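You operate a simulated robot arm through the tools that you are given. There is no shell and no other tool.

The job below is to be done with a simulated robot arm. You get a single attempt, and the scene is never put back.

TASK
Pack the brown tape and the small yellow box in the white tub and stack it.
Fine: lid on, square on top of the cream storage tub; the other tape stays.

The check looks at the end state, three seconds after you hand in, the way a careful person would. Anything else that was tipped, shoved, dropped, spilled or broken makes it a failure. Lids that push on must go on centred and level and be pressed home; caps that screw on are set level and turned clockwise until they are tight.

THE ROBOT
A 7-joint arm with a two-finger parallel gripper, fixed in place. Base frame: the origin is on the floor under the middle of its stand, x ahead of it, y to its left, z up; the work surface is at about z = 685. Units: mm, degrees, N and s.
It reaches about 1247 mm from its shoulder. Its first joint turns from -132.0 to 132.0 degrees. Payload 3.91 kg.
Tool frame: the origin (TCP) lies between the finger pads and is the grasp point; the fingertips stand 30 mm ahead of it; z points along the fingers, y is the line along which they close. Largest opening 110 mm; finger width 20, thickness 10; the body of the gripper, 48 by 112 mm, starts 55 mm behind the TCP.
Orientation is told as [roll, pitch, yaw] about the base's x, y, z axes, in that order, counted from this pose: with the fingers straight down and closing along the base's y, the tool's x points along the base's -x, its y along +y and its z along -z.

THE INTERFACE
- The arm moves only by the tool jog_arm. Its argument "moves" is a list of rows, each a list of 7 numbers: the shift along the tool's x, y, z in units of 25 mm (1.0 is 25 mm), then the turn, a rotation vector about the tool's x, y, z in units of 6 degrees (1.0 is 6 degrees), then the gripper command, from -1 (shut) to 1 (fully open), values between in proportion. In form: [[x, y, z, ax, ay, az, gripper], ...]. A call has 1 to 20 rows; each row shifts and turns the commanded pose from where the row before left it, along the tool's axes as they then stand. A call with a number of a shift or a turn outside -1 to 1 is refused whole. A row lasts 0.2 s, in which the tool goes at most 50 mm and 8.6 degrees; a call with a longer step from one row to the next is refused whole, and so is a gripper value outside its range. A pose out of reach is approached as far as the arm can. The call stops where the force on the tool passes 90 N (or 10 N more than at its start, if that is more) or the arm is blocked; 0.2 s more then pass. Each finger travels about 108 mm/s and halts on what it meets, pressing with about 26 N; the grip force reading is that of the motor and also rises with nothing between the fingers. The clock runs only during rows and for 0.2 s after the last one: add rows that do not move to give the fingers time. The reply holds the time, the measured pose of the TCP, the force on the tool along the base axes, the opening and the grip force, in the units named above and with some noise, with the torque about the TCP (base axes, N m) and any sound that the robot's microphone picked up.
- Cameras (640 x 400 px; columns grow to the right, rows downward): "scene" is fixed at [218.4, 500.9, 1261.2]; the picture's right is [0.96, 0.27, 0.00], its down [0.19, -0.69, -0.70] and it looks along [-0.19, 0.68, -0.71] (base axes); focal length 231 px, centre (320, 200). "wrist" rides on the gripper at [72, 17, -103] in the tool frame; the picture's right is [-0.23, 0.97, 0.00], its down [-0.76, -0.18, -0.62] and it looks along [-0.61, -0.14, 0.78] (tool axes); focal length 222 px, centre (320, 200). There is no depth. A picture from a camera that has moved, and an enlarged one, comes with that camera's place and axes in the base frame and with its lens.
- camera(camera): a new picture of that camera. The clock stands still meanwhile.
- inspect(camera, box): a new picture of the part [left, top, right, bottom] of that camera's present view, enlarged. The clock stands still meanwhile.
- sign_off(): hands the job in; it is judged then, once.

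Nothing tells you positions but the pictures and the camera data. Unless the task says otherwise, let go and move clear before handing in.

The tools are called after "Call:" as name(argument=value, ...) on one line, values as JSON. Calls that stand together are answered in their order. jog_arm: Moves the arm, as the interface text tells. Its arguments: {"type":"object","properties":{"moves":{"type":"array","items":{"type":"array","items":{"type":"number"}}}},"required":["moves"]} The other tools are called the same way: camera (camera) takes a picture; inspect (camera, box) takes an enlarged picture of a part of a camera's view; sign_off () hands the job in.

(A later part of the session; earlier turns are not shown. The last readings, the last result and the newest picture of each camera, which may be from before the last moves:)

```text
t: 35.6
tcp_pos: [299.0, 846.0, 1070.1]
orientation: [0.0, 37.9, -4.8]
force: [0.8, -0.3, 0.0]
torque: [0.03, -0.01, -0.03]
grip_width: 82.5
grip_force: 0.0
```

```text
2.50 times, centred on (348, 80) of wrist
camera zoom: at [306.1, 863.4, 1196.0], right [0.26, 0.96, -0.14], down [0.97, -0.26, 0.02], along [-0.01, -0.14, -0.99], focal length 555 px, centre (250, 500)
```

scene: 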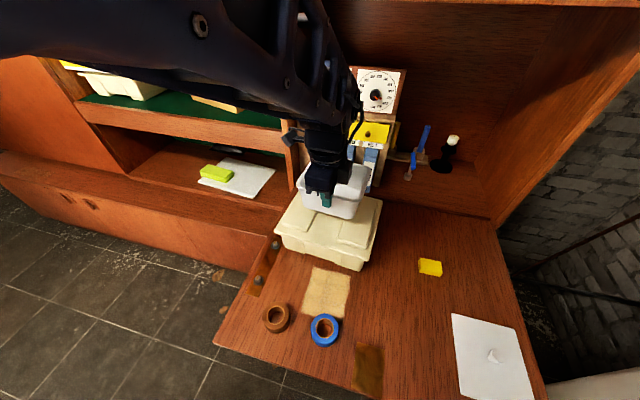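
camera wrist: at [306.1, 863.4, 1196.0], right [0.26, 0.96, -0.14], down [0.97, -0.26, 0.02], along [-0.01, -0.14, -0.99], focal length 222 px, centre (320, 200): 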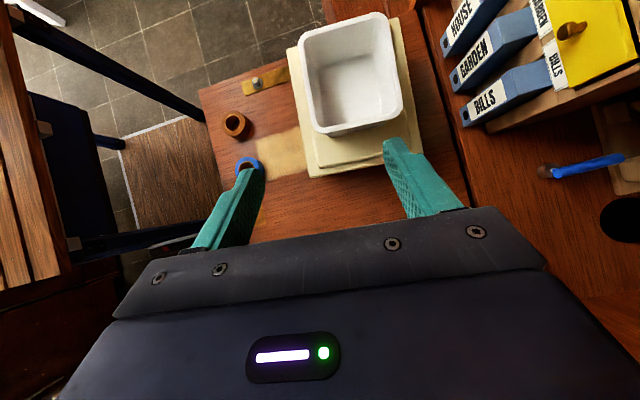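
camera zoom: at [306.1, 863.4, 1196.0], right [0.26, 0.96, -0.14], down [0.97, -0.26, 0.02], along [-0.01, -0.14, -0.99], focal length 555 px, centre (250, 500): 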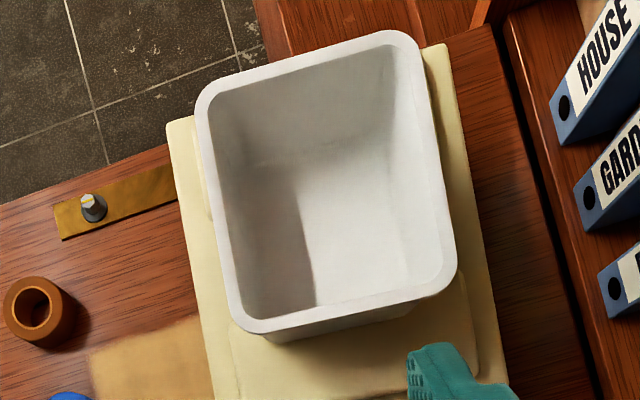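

The tub is square to the cream tub, centred near [138, 904.5] against the cream's [143, 909], with yaw ≈ −4.7° and rim z≈868. That is good. Next I'll go to the brown tape near [74, 647].

Call:
jog_arm(moves=[[0, 0, 0, 0, -0.9, 0, 1], [0, 0, 0, 0, -0.9, 0, 1], [0, 0, 0, 0, -0.9, 0, 1], [0, 0, 0, 0, -0.9, 0, 1], [0, 0, 0, 0, -0.9, 0, 1], [0, 0, 0, 0, -0.9, 0, 1], [0, 0, 0, 0, -0.9, 0, 1], [0.755, -0.79, 0.2545, 0, 0, 0, 1], [0.755, -0.79, 0.2545, 0, 0, 0, 1], [0.755, -0.79, 0.2545, 0, 0, 0, 1], [0.755, -0.79, 0.2545, 0, 0, 0, 1], [0.755, -0.79, 0.2545, 0, 0, 0, 1], [0.755, -0.79, 0.2545, 0, 0, 0, 1], [0.755, -0.79, 0.2545, 0, 0, 0, 1], [0.755, -0.79, 0.2545, 0, 0, 0, 1], [0.755, -0.79, 0.2545, 0, 0, 0, 1], [0.755, -0.79, 0.2545, 0, 0, 0, 1], [0.755, -0.79, 0.2545, 0, 0, 0, 1], [0, 0, 0, 0, 0, 0, 1]])

Call:
jog_arm(moves=[[0, 0, 1, 0, 0, 0, 1], [0, 0, 1, 0, 0, 0, 1], [0, 0, 1, 0, 0, 0, 1], [0, 0, 1, 0, 0, 0, 1], [0, 0, 1, 0, 0, 0, 1], [0, 0, 0, 0, 0, 0, 1]])

Call:
camera(camera="wrist")

Call:
inspect(camera="wrist", box=[240, 50, 432, 170])

```text
t: 39.6
tcp_pos: [73.4, 647.5, 999.3]
orientation: [0.1, 0.0, -4.8]
force: [0.3, -0.1, 1.0]
torque: [0.05, 0.02, -0.02]
grip_width: 110.3
grip_force: 0.1
```

```text
t: 41.0
tcp_pos: [72.2, 648.8, 874.4]
orientation: [0.0, -0.1, -4.8]
force: [0.1, -0.1, 0.5]
torque: [0.0, -0.02, 0.01]
grip_width: 110.2
grip_force: 0.1
```

```text
taken
camera wrist: at [1.4, 670.5, 978.4], right [0.31, 0.95, 0.0], down [0.74, -0.24, 0.62], along [0.59, -0.19, -0.78], focal length 222 px, centre (320, 200)
```

wrist: 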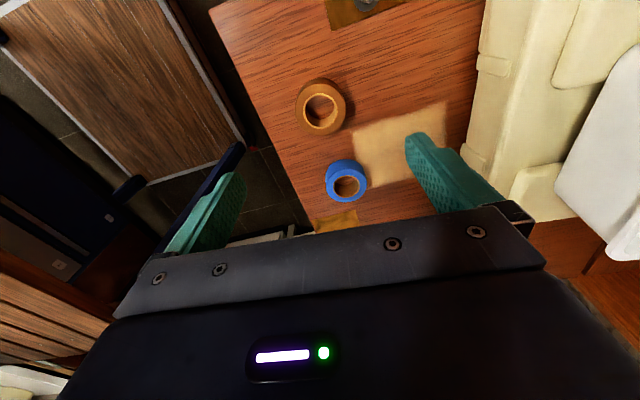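

```text
3.33 times, centred on (336, 110) of wrist
camera zoom: at [1.4, 670.5, 978.4], right [0.31, 0.95, 0.0], down [0.74, -0.24, 0.62], along [0.59, -0.19, -0.78], focal length 740 px, centre (267, 500)
```

zoom: 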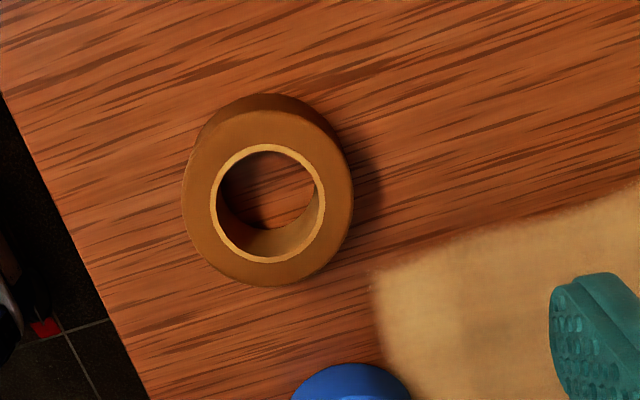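

The tape is about 60 mm across and 26 mm high, centred near [78.6, 646.5]. I'll centre on it, lower with about 84 mm opening, and grip it across its outside.

Call:
jog_arm(moves=[[-0.25, -0.064, 0.5, 0, 0, 0, 0.53], [0, 0, 1, 0, 0, 0, 0.53], [0, 0, 1, 0, 0, 0, 0.53], [0, 0, 1, 0, 0, 0, 0.53], [0, 0, 0.9, 0, 0, 0, 0.53], [0, 0, 0, 0, 0, 0, 0.53]])

Call:
inspect(camera="wrist", box=[200, 60, 456, 220])

```text
t: 42.4
tcp_pos: [76.6, 647.5, 762.4]
orientation: [0.0, 0.0, -4.8]
force: [-0.3, -0.8, 0.3]
torque: [0.0, 0.0, 0.0]
grip_width: 84.2
grip_force: 0.0
```

```text
2.50 times, centred on (328, 140) of wrist
camera zoom: at [6.5, 669.5, 867.2], right [0.31, 0.95, 0.0], down [0.74, -0.24, 0.62], along [0.59, -0.19, -0.78], focal length 555 px, centre (300, 350)
```

zoom: 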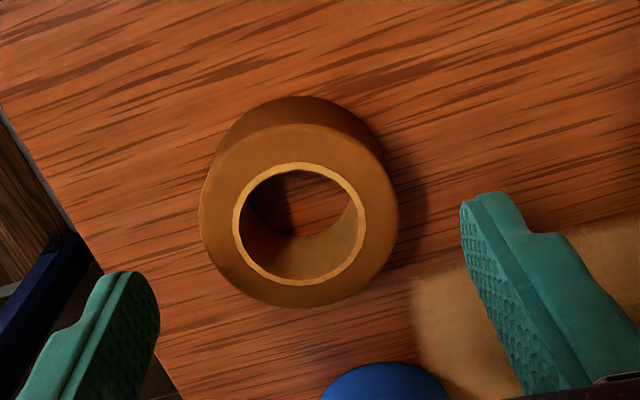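

The tape is centred between the fingers. I'll go down to z≈720 and close.

Call:
jog_arm(moves=[[0, 0, 0.6, 0, 0, 0, 0.53], [0, 0, 0.6, 0, 0, 0, 0.53], [0, 0, 0.45, 0, 0, 0, 0.53], [0, 0, 0, 0, 0, 0, 0.53], [0, 0, 0, 0, 0, 0, 0.2], [0, 0, 0, 0, 0, 0, -0.1], [0, 0, 0, 0, 0, 0, -1], [0, 0, 0, 0, 0, 0, -1], [0, 0, 0, 0, 0, 0, -1]])

Call:
jog_arm(moves=[[0, 0, -0.4, 0, 0, 0, -1], [0, 0, -0.6, 0, 0, 0, -1], [0, 0, 0, 0, 0, 0, -1]])

Call:
camera(camera="wrist")

```text
t: 44.4
tcp_pos: [78.7, 646.2, 722.9]
orientation: [-0.1, 0.0, -4.8]
force: [0.1, -0.1, 0.0]
torque: [-0.01, 0.03, -0.03]
grip_width: 58.6
grip_force: 26.1
```

```text
t: 45.2
tcp_pos: [79.6, 645.1, 747.7]
orientation: [-0.1, 0.0, -4.9]
force: [0.4, -0.3, -1.1]
torque: [0.01, 0.0, 0.0]
grip_width: 58.2
grip_force: 26.2
```

```text
taken
camera wrist: at [7.8, 667.7, 851.9], right [0.31, 0.95, 0.0], down [0.74, -0.24, 0.62], along [0.59, -0.19, -0.78], focal length 222 px, centre (320, 200)
```

wrist: 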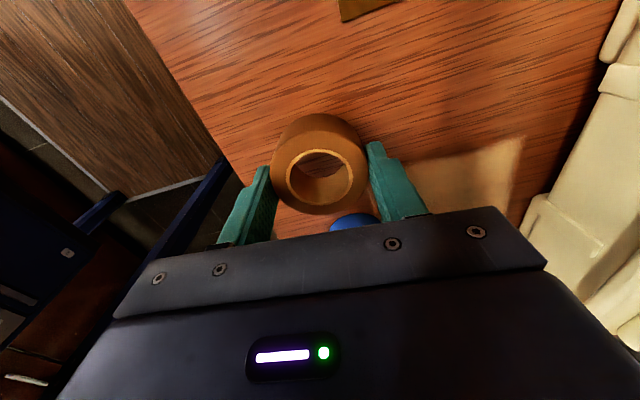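

The tape is held at 58 mm. I'll lift it above the stacked tub's rim and carry it over the left half of the tub.

Call:
jog_arm(moves=[[0, 0, -0.9, 0, 0, 0, -1], [0, 0, -0.95, 0, 0, 0, -1], [0, 0, -0.95, 0, 0, 0, -1], [0, 0, -0.95, 0, 0, 0, -1], [0, 0, -0.95, 0, 0, 0, -1], [0, 0, -0.95, 0, 0, 0, -1], [0, 0, -0.95, 0, 0, 0, -1], [0, 0, -0.95, 0, 0, 0, -1], [0, 0, -0.95, 0, 0, 0, -1], [0, 0, 0, 0, 0, 0, -1]])

Call:
jog_arm(moves=[[-0.03, 0.5, 0, 0, 0, 0, -1], [-0.0514, 0.878, 0, 0, 0, 0, -1], [-0.0514, 0.878, 0, 0, 0, 0, -1], [-0.0514, 0.878, 0, 0, 0, 0, -1], [-0.0514, 0.878, 0, 0, 0, 0, -1], [-0.0514, 0.878, 0, 0, 0, 0, -1], [-0.0514, 0.878, 0, 0, 0, 0, -1], [-0.0514, 0.878, 0, 0, 0, 0, -1], [-0.0514, 0.878, 0, 0, 0, 0, -1], [-0.0514, 0.878, 0, 0, 0, 0, -1], [-0.0514, 0.878, 0, 0, 0, 0, -1], [-0.0514, 0.878, 0, 0, 0, 0, -1], [-0.03, 0.37, 0, 0, 0, 0, -1], [0, 0, 0, 0, 0, 0, -1]])

Call:
camera(camera="wrist")

Call:
camera(camera="scene")

```text
t: 47.4
tcp_pos: [77.8, 644.8, 961.8]
orientation: [0.1, 0.0, -4.8]
force: [1.1, -0.2, -0.9]
torque: [0.0, 0.0, -0.01]
grip_width: 58.1
grip_force: 25.9
```

```text
t: 50.4
tcp_pos: [115.0, 906.3, 959.5]
orientation: [-0.1, 0.1, -4.9]
force: [0.1, -0.4, -0.7]
torque: [-0.01, -0.02, 0.0]
grip_width: 58.4
grip_force: 26.0
```

```text
taken
camera wrist: at [44.5, 929.0, 1064.3], right [0.31, 0.95, 0.0], down [0.74, -0.24, 0.62], along [0.59, -0.19, -0.78], focal length 222 px, centre (320, 200)
```

wrist: 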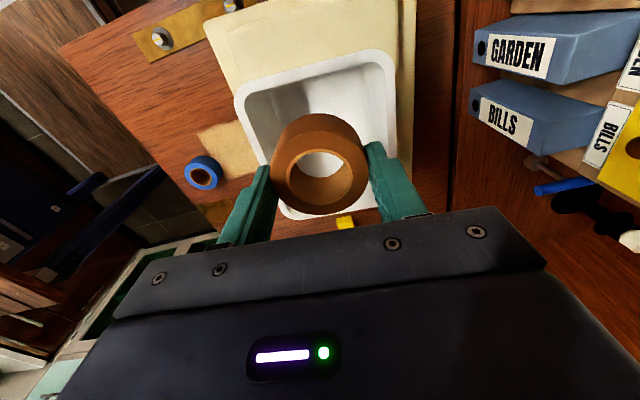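

```text
taken
```

scene: 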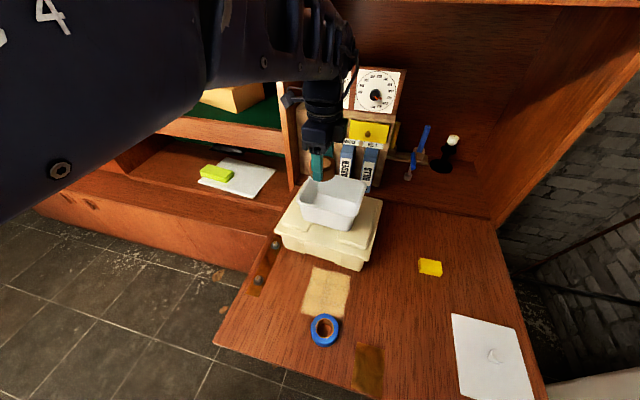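

The tape is over the tub. I'll zoom in to check the lateral clearance before lowering.

Call:
inspect(camera="wrist", box=[200, 30, 440, 230])

```text
2.00 times, centred on (320, 130) of wrist
camera zoom: at [44.5, 929.0, 1064.3], right [0.31, 0.95, 0.0], down [0.74, -0.24, 0.62], along [0.59, -0.19, -0.78], focal length 444 px, centre (320, 340)
```

zoom: 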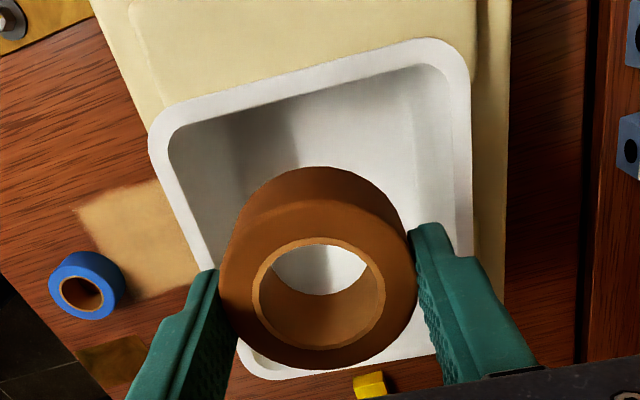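

The tape is laterally centred, so I only need to shift it about 4 mm toward the tub's middle. Then I'll lower it into the tub.

Call:
jog_arm(moves=[[-0.16, 0, 0.3, 0, 0, 0, -1], [0, 0, 0.8, 0, 0, 0, -1], [0, 0, 0.8, 0, 0, 0, -1], [0, 0, 0.8, 0, 0, 0, -1], [0, 0, 0.8, 0, 0, 0, -1], [0, 0, 0.8, 0, 0, 0, -1], [0, 0, 0, 0, 0, 0, -1]])

Call:
camera(camera="wrist")

```text
t: 52.0
tcp_pos: [118.8, 904.5, 852.4]
orientation: [0.0, 0.2, -4.7]
force: [0.2, 0.3, -0.9]
torque: [0.01, -0.02, 0.02]
grip_width: 57.8
grip_force: 25.9
```

```text
taken
camera wrist: at [48.4, 927.7, 956.2], right [0.31, 0.95, 0.0], down [0.74, -0.24, 0.62], along [0.59, -0.19, -0.78], focal length 222 px, centre (320, 200)
```

wrist: 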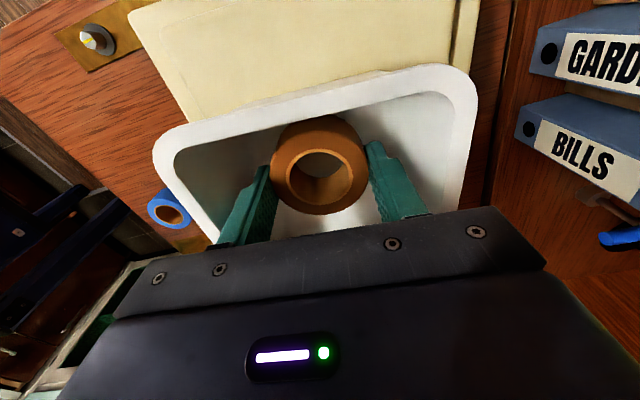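

The tape is inside the tub without touching, about 15 mm above the floor. I'll lower it in small steps.

Call:
jog_arm(moves=[[0, 0, 0.12, 0, 0, 0, -1], [0, 0, 0.12, 0, 0, 0, -1], [0, 0, 0.12, 0, 0, 0, -1], [0, 0, 0, 0, 0, 0, -1]])

Call:
jog_arm(moves=[[0, 0, 0.08, 0, 0, 0, -1], [0, 0, 0, 0, 0, 0, -1]])

Call:
jog_arm(moves=[[0, 0, 0.08, 0, 0, 0, -1], [0, 0, 0, 0, 0, 0, -1]])

```text
t: 53.0
tcp_pos: [119.5, 905.8, 843.6]
orientation: [0.0, 0.0, -4.8]
force: [0.1, -0.3, -0.6]
torque: [0.01, -0.02, 0.03]
grip_width: 58.1
grip_force: 25.9
```

```text
t: 53.6
tcp_pos: [120.2, 907.3, 842.8]
orientation: [0.1, -0.1, -4.8]
force: [0.7, 0.1, -1.0]
torque: [-0.02, 0.0, 0.0]
grip_width: 58.4
grip_force: 24.9
```

```text
t: 54.2
tcp_pos: [121.7, 906.2, 839.8]
orientation: [0.0, 0.0, -4.8]
force: [0.1, 0.4, -0.9]
torque: [-0.01, 0.03, -0.01]
grip_width: 58.3
grip_force: 26.2
```

Call:
jog_arm(moves=[[0, 0, 0.08, 0, 0, 0, -1], [0, 0, 0, 0, 0, 0, -1]])

Call:
jog_arm(moves=[[0, 0, 0.06, 0, 0, 0, -1], [0, 0, 0, 0, 0, 0, -1]])

```text
t: 54.8
tcp_pos: [120.7, 906.9, 838.7]
orientation: [0.1, 0.0, -4.8]
force: [-2.6, -2.8, 17.0]
torque: [-0.4, 0.05, -0.06]
grip_width: 58.1
grip_force: 25.9
```

```text
t: 55.4
tcp_pos: [120.5, 906.2, 837.3]
orientation: [0.1, 0.0, -4.8]
force: [-2.9, -1.2, 23.1]
torque: [-0.32, 0.13, -0.11]
grip_width: 58.2
grip_force: 25.8
```

The tape is on the floor of the tub. I'll ease the pressure and open just enough to release it.

Call:
jog_arm(moves=[[0, 0, -0.05, 0, 0, 0, -1], [0, 0, 0, 0, 0, 0, 0.1], [0, 0, 0, 0, 0, 0, 0.16], [0, 0, 0, 0, 0, 0, 0.2], [0, 0, 0, 0, 0, 0, 0.2]])

Call:
camera(camera="wrist")

```text
t: 56.6
tcp_pos: [120.3, 907.4, 836.8]
orientation: [0.1, 0.0, -4.8]
force: [-0.1, 0.2, 0.8]
torque: [0.01, 0.03, 0.03]
grip_width: 66.1
grip_force: 0.0
```

```text
taken
camera wrist: at [49.7, 928.9, 941.0], right [0.31, 0.95, 0.0], down [0.74, -0.24, 0.62], along [0.59, -0.19, -0.78], focal length 222 px, centre (320, 200)
```

wrist: 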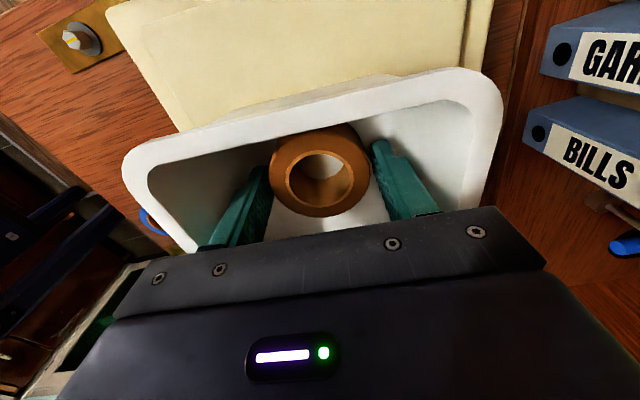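

The tape is free. I'll withdraw straight up and confirm it stays put.

Call:
jog_arm(moves=[[0, 0, -0.3, 0, 0, 0, 0.2], [0, 0, -0.5, 0, 0, 0, 0.2], [0, 0, -0.8, 0, 0, 0, 0.2], [0, 0, -1, 0, 0, 0, 0.2], [0, 0, -1, 0, 0, 0, 0.2], [0, 0, -1, 0, 0, 0, 0.2], [0, 0, -1, 0, 0, 0, 0.2], [0, 0, -1, 0, 0, 0, 0.2], [0, 0, 0, 0, 0, 0, 0.2]])

Call:
camera(camera="wrist")

Call:
inspect(camera="scene", box=[264, 150, 392, 280])

```text
t: 58.6
tcp_pos: [121.5, 906.5, 1004.0]
orientation: [0.0, 0.0, -4.8]
force: [0.1, 0.1, 0.3]
torque: [-0.01, 0.0, -0.01]
grip_width: 66.0
grip_force: 0.0
```

```text
taken
camera wrist: at [50.5, 929.0, 1108.0], right [0.31, 0.95, 0.0], down [0.74, -0.24, 0.62], along [0.59, -0.19, -0.78], focal length 222 px, centre (320, 200)
```

wrist: 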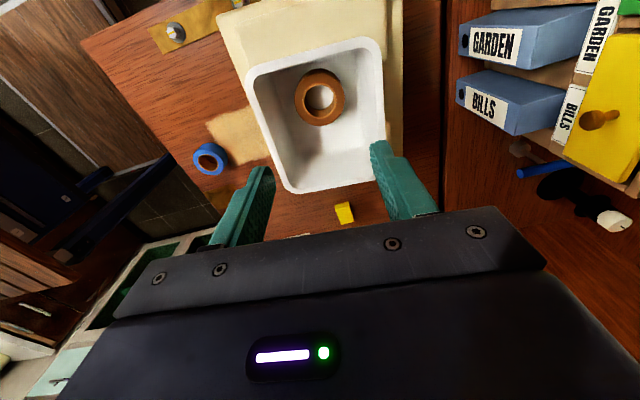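

```text
3.08 times, centred on (328, 215) of scene
camera zoom: at [218.4, 500.9, 1261.2], right [0.96, 0.27, 0.0], down [0.19, -0.69, -0.7], along [-0.19, 0.68, -0.71], focal length 711 px, centre (295, 154)
```

zoom: 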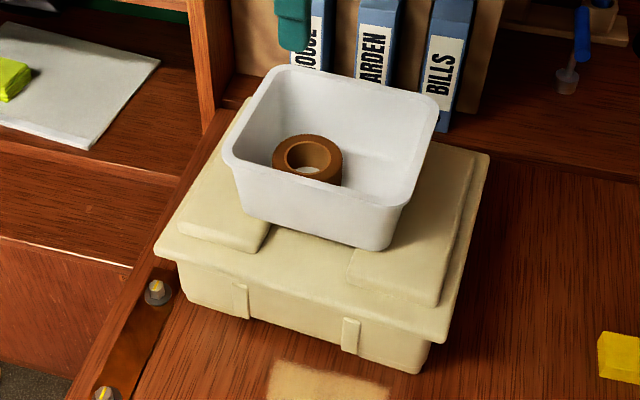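

The tape is safely in the tub with room on its right side for the box. I'll go above the yellow box and turn the tool about 85° so the fingers close along the box's long side.

Call:
jog_arm(moves=[[-0.931, -0.024, 0.1, 0, 0, 0, 0.5], [-0.931, -0.024, 0.1, 0, 0, 0, 0.5], [-0.931, -0.024, 0.1, 0, 0, 0, 0.5], [-0.931, -0.024, 0.1, 0, 0, 0, 0.5], [-0.931, -0.024, 0.2, 0, 0, 0, 0.5], [-0.931, -0.024, 0.3, 0, 0, 0, 0.5], [-0.931, -0.024, 0.3, 0, 0, 0, 0.5], [-0.931, -0.024, 0.3, 0, 0, 0, 0.5], [-0.931, -0.024, 0.3, 0, 0, 0, 0.5], [-0.931, -0.024, 0.3, 0, 0, 0, 0.5], [-0.931, -0.024, 0.3, 0, 0, 0, 0.5], [-0.931, -0.024, 0.3, 0, 0, 0, 0.5], [-0.931, -0.024, 0.3, 0, 0, 0, 0.5], [0, 0, 0, 0, 0, 0, 0.5]])

Call:
jog_arm(moves=[[0, 0, 0, 0, 0, 1, 0.5], [0, 0, 0, 0, 0, 1, 0.5], [0, 0, 0, 0, 0, 1, 0.5], [0, 0, 0, 0, 0, 1, 0.5], [0, 0, 0, 0, 0, 1, 0.5], [0, 0, 0, 0, 0, 1, 0.5], [0, 0, 0, 0, 0, 1, 0.5], [0, 0, 0, 0, 0, 1, 0.5], [0, 0, 0, 0, 0, 1, 0.5], [0, 0, 0, 0, 0, 1, 0.5], [0, 0, 0, 0, 0, 1, 0.5], [0, 0, 0, 0, 0, 1, 0.5], [0, 0, 0, 0, 0, 1, 0.5], [0, 0, 0, 0, 0, 1, 0.5], [0, 0, 0, 0, 0, 0.2, 0.5], [0, 0, 0, 0, 0, 0, 0.5]])

Call:
camera(camera="wrist")

Call:
camera(camera="scene")

```text
t: 61.6
tcp_pos: [421.5, 871.6, 928.2]
orientation: [0.0, 0.0, -4.8]
force: [0.0, 0.9, -1.5]
torque: [0.03, 0.0, -0.03]
grip_width: 82.4
grip_force: 0.0
```

```text
t: 65.0
tcp_pos: [422.0, 873.3, 928.0]
orientation: [0.0, 0.0, -90.1]
force: [0.3, 0.1, 0.3]
torque: [-0.02, 0.0, 0.04]
grip_width: 82.8
grip_force: 0.0
```

```text
taken
camera wrist: at [438.6, 945.0, 1032.5], right [0.97, -0.23, 0.0], down [-0.18, -0.76, 0.62], along [-0.14, -0.61, -0.78], focal length 222 px, centre (320, 200)
```

wrist: 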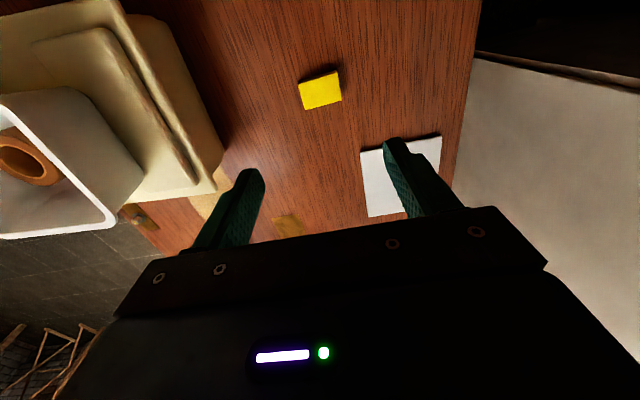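

```text
taken
```

scene: 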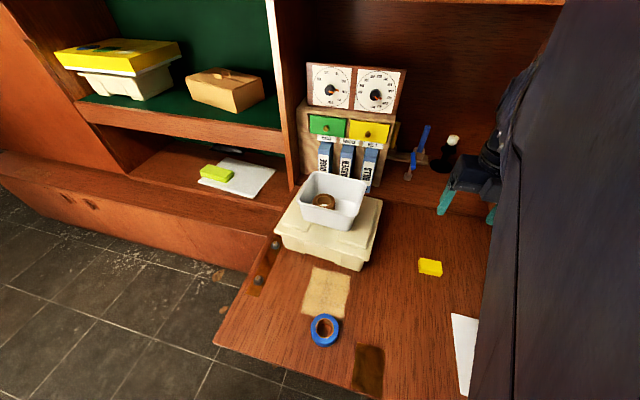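

The tool is above the box, nearly centred. I'll zoom to check the alignment.

Call:
inspect(camera="wrist", box=[272, 60, 368, 120])

```text
6.67 times, centred on (320, 90) of wrist
camera zoom: at [438.6, 945.0, 1032.5], right [0.97, -0.23, 0.0], down [-0.18, -0.76, 0.62], along [-0.14, -0.61, -0.78], focal length 1481 px, centre (320, 933)
```

zoom: 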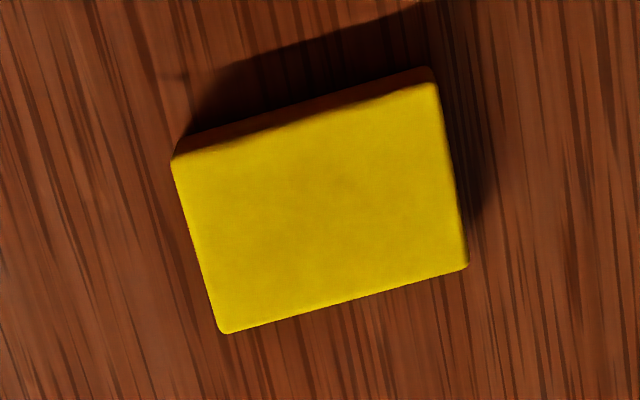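

The box is centred to within 1 mm, turned only about 1°. I'll descend and grip it.

Call:
jog_arm(moves=[[-0.03, 0.036, 0.5, 0, 0, -0.2, 0.5], [0, 0, 1, 0, 0, 0, 0.5], [0, 0, 1, 0, 0, 0, 0.5], [0, 0, 1, 0, 0, 0, 0.5], [0, 0, 1, 0, 0, 0, 0.5], [0, 0, 1, 0, 0, 0, 0.5], [0, 0, 1, 0, 0, 0, 0.5], [0, 0, 0.8, 0, 0, 0, 0.5], [0, 0, 0.5, 0, 0, 0, 0.5], [0, 0, 0.3, 0, 0, 0, 0.5], [0, 0, 0, 0, 0, 0, 0.5]])

Call:
inspect(camera="wrist", box=[216, 90, 424, 220])

```text
t: 67.4
tcp_pos: [422.5, 871.6, 724.8]
orientation: [0.0, 0.0, -88.7]
force: [0.3, 0.0, 0.8]
torque: [0.0, 0.01, -0.01]
grip_width: 82.3
grip_force: 0.0
```

```text
3.08 times, centred on (320, 155) of wrist
camera zoom: at [438.2, 944.2, 829.2], right [0.98, -0.21, 0.0], down [-0.16, -0.77, 0.62], along [-0.13, -0.61, -0.78], focal length 684 px, centre (320, 338)
```

zoom: 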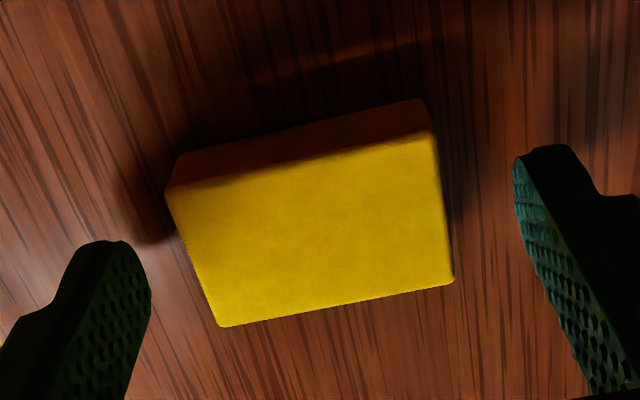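

I'll lower a little more and close on the box ends.

Call:
jog_arm(moves=[[0, 0, 0.12, 0, 0, 0, 0.5], [0, 0, 0.12, 0, 0, 0, 0.5], [0, 0, 0, 0, 0, 0, 0.5], [0, 0, 0, 0, 0, 0, 0.2], [0, 0, 0, 0, 0, 0, 0], [0, 0, 0, 0, 0, 0, -1], [0, 0, 0, 0, 0, 0, -1], [0, 0, 0, 0, 0, 0, -1]])

Call:
jog_arm(moves=[[0, 0, -0.4, 0, 0, 0, -1], [0, 0, -0.6, 0, 0, 0, -1], [0, 0, -1, 0, 0, 0, -1], [0, 0, 0, 0, 0, 0, -1]])

Call:
camera(camera="wrist")

```text
t: 69.2
tcp_pos: [422.4, 870.9, 719.4]
orientation: [0.1, 0.0, -88.8]
force: [0.4, -0.4, -0.4]
torque: [-0.03, 0.0, 0.0]
grip_width: 53.8
grip_force: 26.1
```

```text
t: 70.2
tcp_pos: [423.0, 872.2, 769.2]
orientation: [0.0, 0.0, -88.8]
force: [-0.2, 0.4, -0.2]
torque: [0.0, 0.01, -0.02]
grip_width: 53.8
grip_force: 25.9
```

```text
taken
camera wrist: at [438.0, 944.9, 873.6], right [0.98, -0.21, 0.0], down [-0.16, -0.77, 0.62], along [-0.13, -0.61, -0.78], focal length 222 px, centre (320, 200)
```

wrist: 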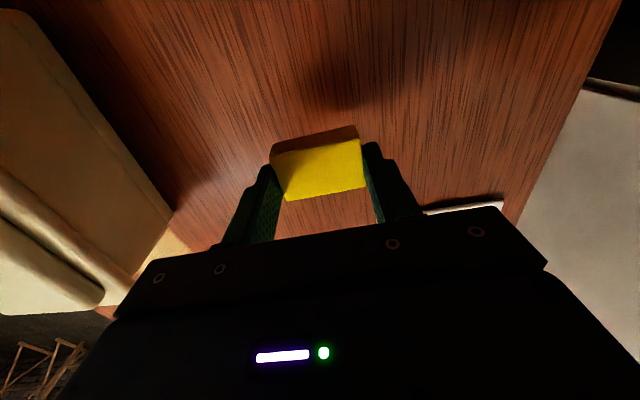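

The box is gripped at its ends. I'll lift, turn the tool back to match the tub, and carry the box over the tub's right half.

Call:
jog_arm(moves=[[0, 0, -0.98, 0, 0, 0, -1], [0, 0, -0.98, 0, 0, 0, -1], [0, 0, -0.98, 0, 0, 0, -1], [0, 0, -0.98, 0, 0, 0, -1], [0, 0, -0.98, 0, 0, 0, -1], [0, 0, -0.98, 0, 0, 0, -1], [0, 0, -0.98, 0, 0, 0, -1], [0, 0, -0.98, 0, 0, 0, -1], [0, 0, 0, 0, 0, 0, -1]])

Call:
jog_arm(moves=[[0, 0, 0, 0, 0, -1, -1], [0, 0, 0, 0, 0, -1, -1], [0, 0, 0, 0, 0, -1, -1], [0, 0, 0, 0, 0, -1, -1], [0, 0, 0, 0, 0, -1, -1], [0, 0, 0, 0, 0, -1, -1], [0, 0, 0, 0, 0, -1, -1], [0, 0, 0, 0, 0, -1, -1], [0, 0, 0, 0, 0, -1, -1], [0, 0, 0, 0, 0, -1, -1], [0, 0, 0, 0, 0, -1, -1], [0, 0, 0, 0, 0, -1, -1], [0, 0, 0, 0, 0, -1, -1], [0, 0, 0, 0, 0, -1, -1], [0, 0, 0, 0, 0, 0, -1]])

Call:
jog_arm(moves=[[0.6, 0.02, 0, 0, 0, 0, -1], [0.9, 0.0305, 0, 0, 0, 0, -1], [0.9, 0.0305, 0, 0, 0, 0, -1], [0.9, 0.0305, 0, 0, 0, 0, -1], [0.9, 0.0305, 0, 0, 0, 0, -1], [0.9, 0.0305, 0, 0, 0, 0, -1], [0.9, 0.0305, 0, 0, 0, 0, -1], [0.9, 0.0305, 0, 0, 0, 0, -1], [0.9, 0.0305, 0, 0, 0, 0, -1], [0.9, 0.0305, 0, 0, 0, 0, -1], [0.9, 0.0305, 0, 0, 0, 0, -1], [0.54, 0.0305, 0, 0, 0, 0, -1], [0, 0, 0, 0, 0, 0, -1]])

Call:
camera(camera="wrist")

Call:
inspect(camera="wrist", box=[160, 10, 480, 210])

```text
t: 72.2
tcp_pos: [424.4, 871.3, 966.0]
orientation: [0.0, 0.1, -88.9]
force: [-0.1, -0.1, -0.9]
torque: [0.03, 0.02, 0.02]
grip_width: 53.5
grip_force: 26.0
```

```text
t: 75.4
tcp_pos: [422.9, 871.6, 965.0]
orientation: [-0.1, -0.1, -4.8]
force: [0.0, -0.2, 0.7]
torque: [-0.04, 0.03, 0.0]
grip_width: 53.9
grip_force: 25.6
```

```text
t: 78.2
tcp_pos: [171.1, 902.2, 966.8]
orientation: [0.1, 0.0, -4.8]
force: [1.0, -0.4, -0.6]
torque: [-0.01, -0.02, -0.03]
grip_width: 53.8
grip_force: 26.0
```

```text
taken
camera wrist: at [100.2, 925.2, 1070.3], right [0.31, 0.95, 0.0], down [0.74, -0.24, 0.62], along [0.59, -0.19, -0.78], focal length 222 px, centre (320, 200)
```

wrist: 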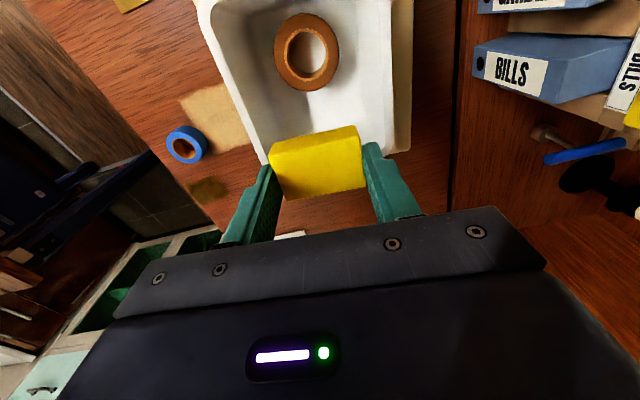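

```text
2.00 times, centred on (320, 110) of wrist
camera zoom: at [100.2, 925.2, 1070.3], right [0.31, 0.95, 0.0], down [0.74, -0.24, 0.62], along [0.59, -0.19, -0.78], focal length 444 px, centre (320, 380)
```

zoom: 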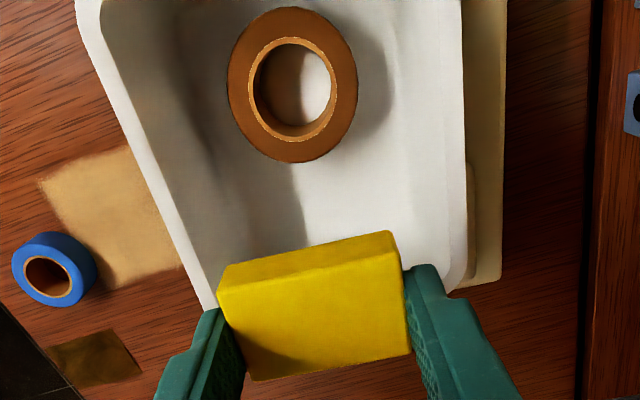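

There's about 6 mm clearance to the tape and a similar gap to the tub's right wall. I'll lower the box.

Call:
jog_arm(moves=[[0, 0, 0.4, 0, 0, 0, -1], [0, 0, 0.8, 0, 0, 0, -1], [0, 0, 0.8, 0, 0, 0, -1], [0, 0, 0.8, 0, 0, 0, -1], [0, 0, 0.8, 0, 0, 0, -1], [0, 0, 0.8, 0, 0, 0, -1], [0, 0, 0.3, 0, 0, 0, -1], [0, 0, 0, 0, 0, 0, -1]])

Call:
inspect(camera="wrist", box=[160, 10, 480, 210])

```text
t: 80.0
tcp_pos: [171.1, 903.3, 848.2]
orientation: [0.0, 0.1, -4.8]
force: [0.5, 0.3, -1.1]
torque: [0.0, 0.02, 0.0]
grip_width: 53.8
grip_force: 25.8
```

```text
2.00 times, centred on (320, 110) of wrist
camera zoom: at [100.8, 925.2, 952.1], right [0.31, 0.95, 0.0], down [0.74, -0.24, 0.62], along [0.59, -0.19, -0.78], focal length 444 px, centre (320, 380)
```

zoom: 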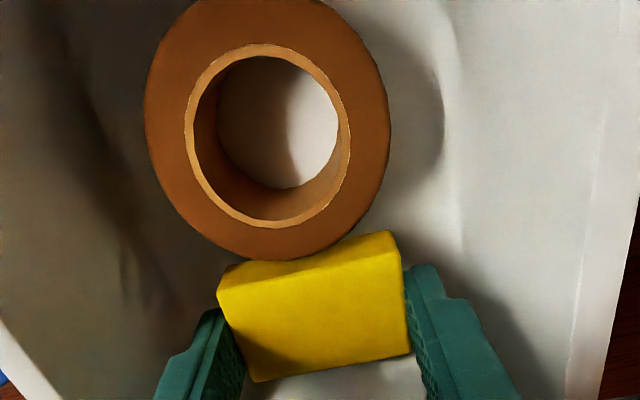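

The gap to the tape looks slim, around 3 mm, so I'll shift 2.5 mm away from it and lower in small steps.

Call:
jog_arm(moves=[[-0.1, 0, 0, 0, 0, 0, -1], [0, 0, 0.12, 0, 0, 0, -1], [0, 0, 0.12, 0, 0, 0, -1], [0, 0, 0.1, 0, 0, 0, -1], [0, 0, 0, 0, 0, 0, -1]])

Call:
jog_arm(moves=[[0, 0, 0.08, 0, 0, 0, -1], [0, 0, 0, 0, 0, 0, -1]])

Call:
jog_arm(moves=[[0, 0, 0.08, 0, 0, 0, -1], [0, 0, 0, 0, 0, 0, -1]])

```text
t: 81.2
tcp_pos: [173.1, 902.5, 840.5]
orientation: [0.0, 0.1, -4.9]
force: [-0.7, -0.8, 0.0]
torque: [0.02, -0.04, 0.01]
grip_width: 54.0
grip_force: 26.3
```

```text
t: 81.8
tcp_pos: [173.9, 902.2, 838.2]
orientation: [0.0, 0.0, -4.9]
force: [0.0, -0.5, -0.8]
torque: [0.05, 0.02, -0.03]
grip_width: 53.7
grip_force: 25.8
```

```text
t: 82.4
tcp_pos: [174.7, 903.2, 835.9]
orientation: [0.0, 0.0, -4.9]
force: [-0.5, 0.2, 0.2]
torque: [0.0, -0.03, -0.04]
grip_width: 53.9
grip_force: 25.9
```

Call:
jog_arm(moves=[[0, 0, 0.06, 0, 0, 0, -1], [0, 0, 0, 0, 0, 0, -1]])

Call:
jog_arm(moves=[[0, 0, 0.06, 0, 0, 0, -1], [0, 0, 0, 0, 0, 0, -1]])

```text
t: 83.0
tcp_pos: [175.2, 902.2, 836.3]
orientation: [0.2, -0.1, -4.8]
force: [-0.2, 1.0, 12.3]
torque: [-0.05, 0.04, 0.01]
grip_width: 53.7
grip_force: 26.1
```

```text
t: 83.6
tcp_pos: [174.5, 903.0, 834.6]
orientation: [0.2, 0.1, -4.9]
force: [0.4, 2.6, 26.0]
torque: [0.0, 0.07, -0.01]
grip_width: 54.0
grip_force: 25.8
```

The box is on the floor. I'll ease up and release it.

Call:
jog_arm(moves=[[0, 0, -0.06, 0, 0, 0, -1], [0, 0, 0, 0, 0, 0, 0.02], [0, 0, 0, 0, 0, 0, 0.08], [0, 0, 0, 0, 0, 0, 0.13], [0, 0, 0, 0, 0, 0, 0.13]])

Call:
jog_arm(moves=[[0, 0, -0.3, 0, 0, 0, 0.13], [0, 0, -0.5, 0, 0, 0, 0.13], [0, 0, -0.8, 0, 0, 0, 0.13], [0, 0, -1, 0, 0, 0, 0.13], [0, 0, -1, 0, 0, 0, 0.13], [0, 0, -1, 0, 0, 0, 0.13], [0, 0, -1, 0, 0, 0, 0.13], [0, 0, -1, 0, 0, 0, 0.13], [0, 0, 0, 0, 0, 0, 0.13]])

Call:
camera(camera="wrist")

Call:
inspect(camera="scene", box=[264, 150, 392, 280])

```text
t: 84.8
tcp_pos: [174.6, 902.6, 833.4]
orientation: [0.1, 0.0, -4.7]
force: [0.4, 0.1, 0.1]
torque: [-0.04, 0.02, -0.02]
grip_width: 62.2
grip_force: 0.0
```

```text
t: 86.8
tcp_pos: [174.2, 901.0, 1001.0]
orientation: [0.0, 0.0, -4.8]
force: [0.2, -0.2, 0.1]
torque: [-0.01, -0.03, -0.01]
grip_width: 62.3
grip_force: 0.1
```

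```text
taken
camera wrist: at [102.8, 923.7, 1104.2], right [0.31, 0.95, 0.0], down [0.74, -0.24, 0.62], along [0.59, -0.19, -0.78], focal length 222 px, centre (320, 200)
```

wrist: 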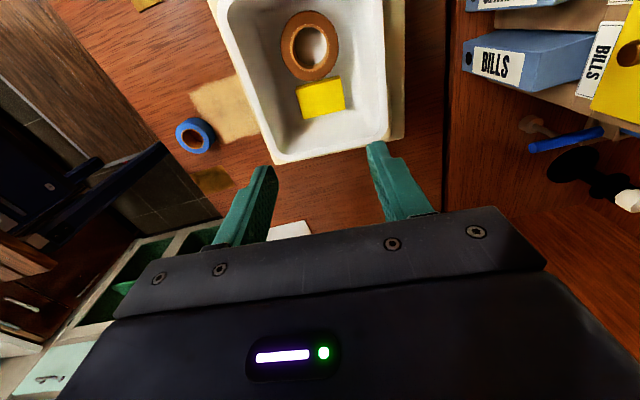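

```text
3.08 times, centred on (328, 215) of scene
camera zoom: at [218.4, 500.9, 1261.2], right [0.96, 0.27, 0.0], down [0.19, -0.69, -0.7], along [-0.19, 0.68, -0.71], focal length 711 px, centre (295, 154)
```

zoom: 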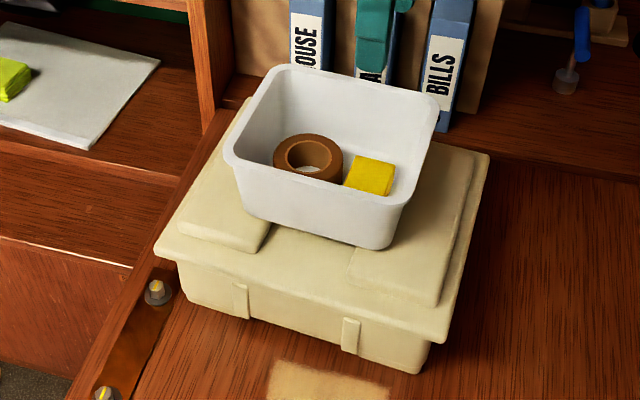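

Both items lie flat in the tub. I'll measure the tub's exact position from here for the lid alignment.

Call:
inspect(camera="wrist", box=[190, 0, 446, 170])

Call:
inspect(camera="wrist", box=[200, 90, 400, 180])

```text
2.35 times, centred on (318, 85) of wrist
camera zoom: at [102.8, 923.7, 1104.2], right [0.31, 0.95, 0.0], down [0.74, -0.24, 0.62], along [0.59, -0.19, -0.78], focal length 523 px, centre (325, 471)
```

zoom: 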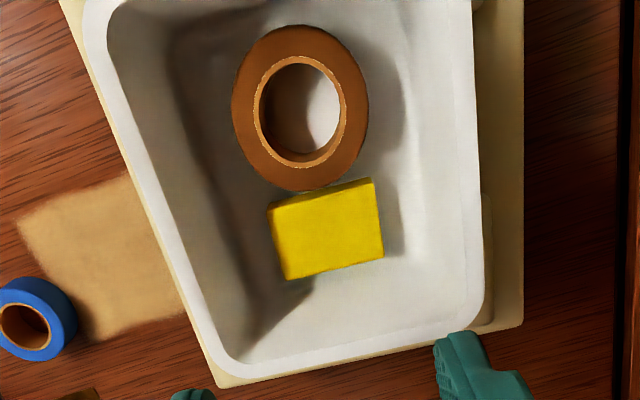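

```text
3.20 times, centred on (300, 135) of wrist
camera zoom: at [102.8, 923.7, 1104.2], right [0.31, 0.95, 0.0], down [0.74, -0.24, 0.62], along [0.59, -0.19, -0.78], focal length 711 px, centre (384, 408)
```

zoom: 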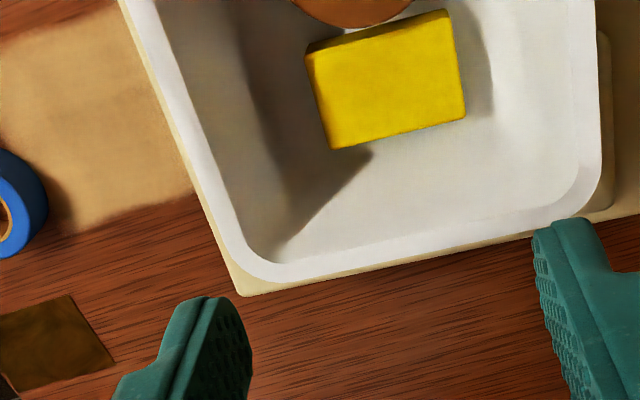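

I'll shift left so the whole tub rim is in view for a precise measurement.

Call:
jog_arm(moves=[[0.7, 0, -0.4, 0, 0, 0, 1], [0.7, 0, -0.4, 0, 0, 0, 1], [0.8, 0, -0.4, 0, 0, 0, 1], [0, 0, 0, 0, 0, 0, 1], [0, 0, 0, 0, 0, 0, 1]])

Call:
inspect(camera="wrist", box=[220, 20, 420, 200])

```text
t: 88.0
tcp_pos: [119.0, 906.3, 1029.1]
orientation: [0.0, 0.0, -4.8]
force: [-0.6, 0.2, 0.4]
torque: [0.0, 0.01, -0.01]
grip_width: 110.0
grip_force: 0.0
```

```text
2.22 times, centred on (320, 110) of wrist
camera zoom: at [47.8, 928.8, 1133.7], right [0.31, 0.95, 0.0], down [0.74, -0.24, 0.62], along [0.59, -0.19, -0.78], focal length 494 px, centre (320, 400)
```

zoom: 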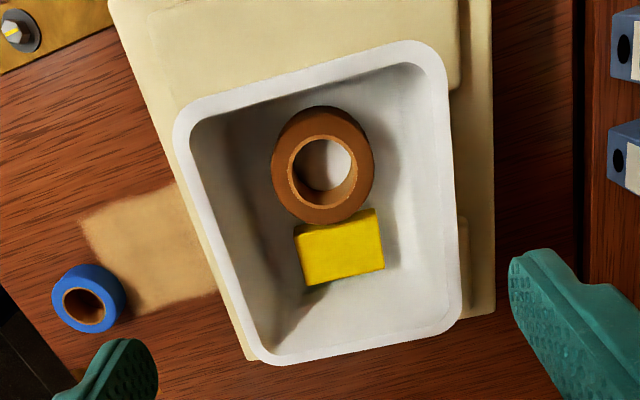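

I'll check the camera calibration against the fingertip geometry with a close zoom.

Call:
inspect(camera="wrist", box=[380, 100, 540, 220])

Call:
inspect(camera="wrist", box=[140, 150, 300, 270])

```text
3.33 times, centred on (460, 160) of wrist
camera zoom: at [47.8, 928.8, 1133.7], right [0.31, 0.95, 0.0], down [0.74, -0.24, 0.62], along [0.59, -0.19, -0.78], focal length 740 px, centre (-147, 333)
```

zoom: 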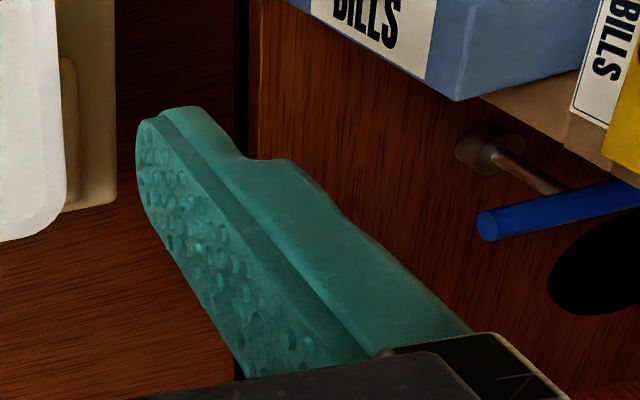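

```text
3.33 times, centred on (220, 210) of wrist
camera zoom: at [47.8, 928.8, 1133.7], right [0.31, 0.95, 0.0], down [0.74, -0.24, 0.62], along [0.59, -0.19, -0.78], focal length 740 px, centre (653, 167)
```

zoom: 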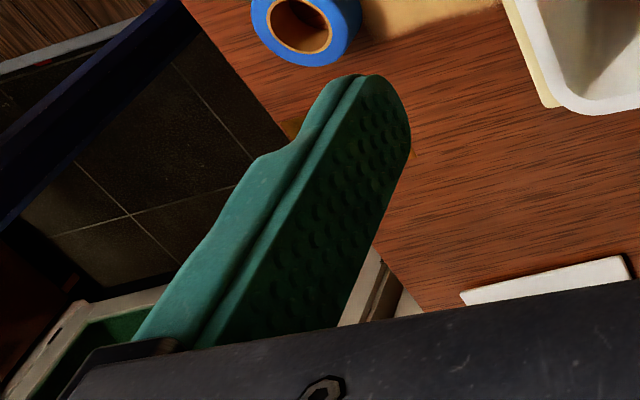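

Calibration is good to within a degree, and I'll do the final lid alignment visually near the rim. Next I'll move to the lid's knob and turn the tool so the lid will end up matching the tub.

Call:
jog_arm(moves=[[-0.951, -0.407, 0.2, 0, 0, 0, 0.1], [-0.951, -0.407, 0.2, 0, 0, 0, 0.1], [-0.951, -0.407, 0.2, 0, 0, 0, 0.1], [-0.951, -0.407, 0.2, 0, 0, 0, 0.1], [-0.951, -0.407, 0.2, 0, 0, 0, 0.1], [-0.951, -0.407, 0.2, 0, 0, 0, 0.1], [-0.951, -0.407, 0.2, 0, 0, 0, 0.1], [-0.951, -0.407, 0.2, 0, 0, 0, 0.1], [-0.951, -0.407, 0.2, 0, 0, 0, 0.1], [-0.951, -0.407, 0.2, 0, 0, 0, 0.1], [-0.951, -0.407, 0.2, 0, 0, 0, 0.1], [-0.951, -0.407, 0.2, 0, 0, 0, 0.1], [-0.951, -0.407, 0.3, 0, 0, 0, 0.1], [-0.951, -0.407, 0.3, 0, 0, 0, 0.1], [-0.951, -0.407, 0.3, 0, 0, 0, 0.1], [-0.951, -0.407, 0.3, 0, 0, 0, 0.1], [-0.951, -0.407, 0.3, 0, 0, 0, 0.1], [-0.951, -0.407, 0.3, 0, 0, 0, 0.1], [0, 0, 0, 0, 0, 0, 0.1]])

Call:
jog_arm(moves=[[0, 0, 0, 0, 0, 1, 0.1], [0, 0, 0, 0, 0, 1, 0.1], [0, 0, 0, 0, 0, 1, 0.1], [0, 0, 0, 0, 0, 1, 0.1], [0, 0, 0, 0, 0, 1, 0.1], [0, 0, 0, 0, 0, 1, 0.1], [0, 0, 0, 0, 0, 1, 0.1], [0, 0, 0, 0, 0, 1, 0.1], [0, 0, 0, 0, 0, 1, 0.1], [0, 0, 0, 0, 0, 1, 0.1], [0, 0, 0, 0, 0, 1, 0.1], [0, 0, 0, 0, 0, 1, 0.1], [0, 0, 0, 0, 0, 1, 0.1], [0, 0, 0, 0, 0, 1, 0.1], [0, 0, 0, 0, 0, 0.25, 0.1], [0, 0, 0, 0, 0, 0, 0.1]])

Call:
camera(camera="wrist")

Call:
inspect(camera="wrist", box=[220, 20, 420, 180])

```text
t: 92.0
tcp_pos: [532.1, 687.6, 924.0]
orientation: [0.0, -0.1, -4.8]
force: [-0.3, -1.1, 0.5]
torque: [0.0, 0.03, -0.03]
grip_width: 60.6
grip_force: 0.0
```

```text
t: 95.4
tcp_pos: [530.3, 687.0, 922.8]
orientation: [0.1, 0.0, -90.3]
force: [0.7, 0.5, -0.6]
torque: [-0.01, 0.01, -0.04]
grip_width: 60.2
grip_force: 0.0
```

```text
taken
camera wrist: at [547.5, 759.3, 1028.0], right [0.97, -0.23, 0.0], down [-0.18, -0.76, 0.62], along [-0.15, -0.61, -0.78], focal length 222 px, centre (320, 200)
```

wrist: 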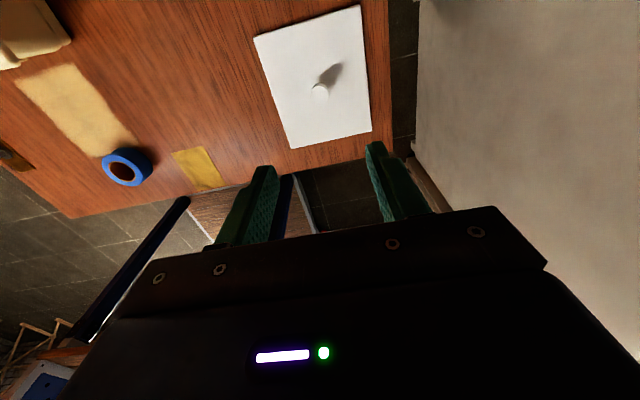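

```text
2.50 times, centred on (320, 100) of wrist
camera zoom: at [547.5, 759.3, 1028.0], right [0.97, -0.23, 0.0], down [-0.18, -0.76, 0.62], along [-0.15, -0.61, -0.78], focal length 555 px, centre (320, 450)
```

zoom: 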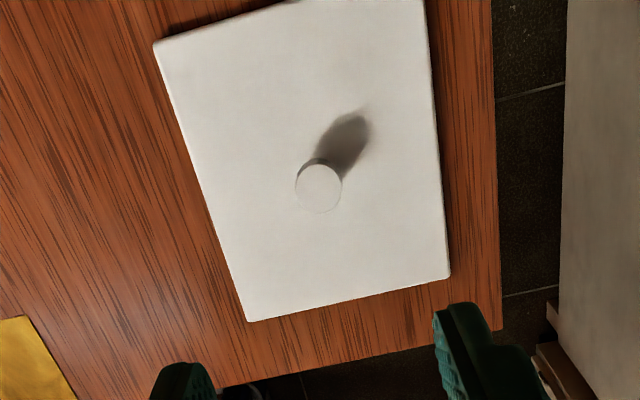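

The knob sits right under the tool axis. I'll zoom on the knob's shape and then descend partway.

Call:
inspect(camera="wrist", box=[290, 70, 354, 110])

Call:
jog_arm(moves=[[0, 0, 0.8, 0, 0, 0, 0.1], [0, 0, 1, 0, 0, 0, 0.1], [0, 0, 1, 0, 0, 0, 0.1], [0, 0, 1, 0, 0, 0, 0.1], [0, 0, 0.8, 0, 0, 0, 0.1], [0, 0, 0, 0, 0, 0, 0.1]])

Call:
camera(camera="wrist")

Call:
inspect(camera="wrist", box=[256, 90, 384, 190])

```text
10.00 times, centred on (322, 90) of wrist
camera zoom: at [547.5, 759.3, 1028.0], right [0.97, -0.23, 0.0], down [-0.18, -0.76, 0.62], along [-0.15, -0.61, -0.78], focal length 2221 px, centre (300, 1300)
```

zoom: 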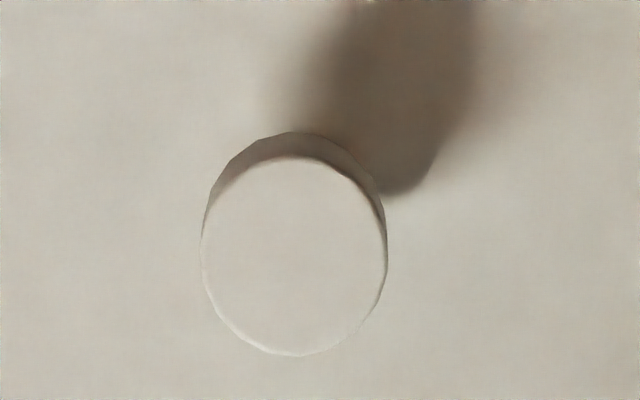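

```text
t: 96.8
tcp_pos: [528.8, 687.0, 811.4]
orientation: [0.0, 0.2, -90.3]
force: [0.8, 0.1, -0.6]
torque: [-0.01, 0.0, -0.03]
grip_width: 60.3
grip_force: 0.0
```

```text
taken
camera wrist: at [546.7, 759.3, 914.7], right [0.97, -0.23, 0.0], down [-0.18, -0.76, 0.62], along [-0.14, -0.61, -0.78], focal length 222 px, centre (320, 200)
```

wrist: 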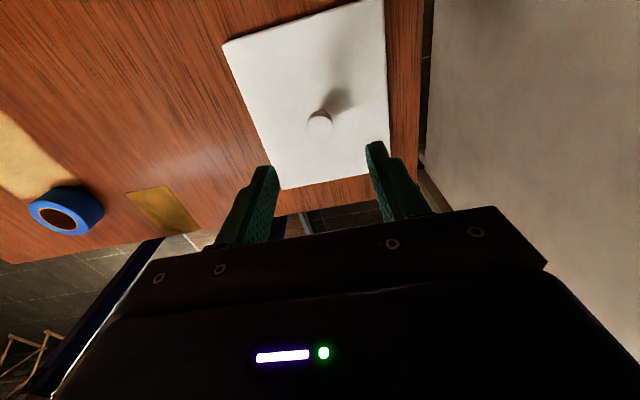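

```text
4.00 times, centred on (320, 140) of wrist
camera zoom: at [546.7, 759.3, 914.7], right [0.97, -0.23, 0.0], down [-0.18, -0.76, 0.62], along [-0.14, -0.61, -0.78], focal length 888 px, centre (320, 440)
```

zoom: 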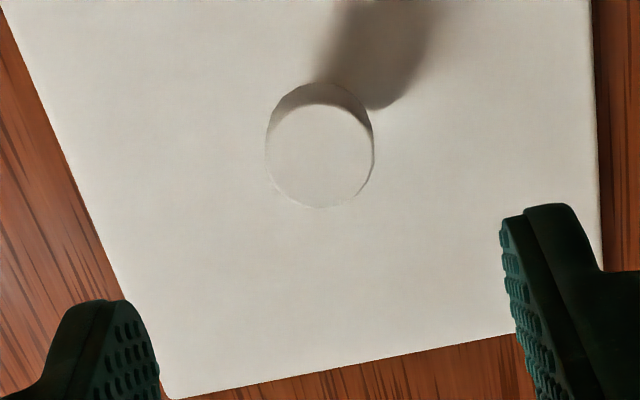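

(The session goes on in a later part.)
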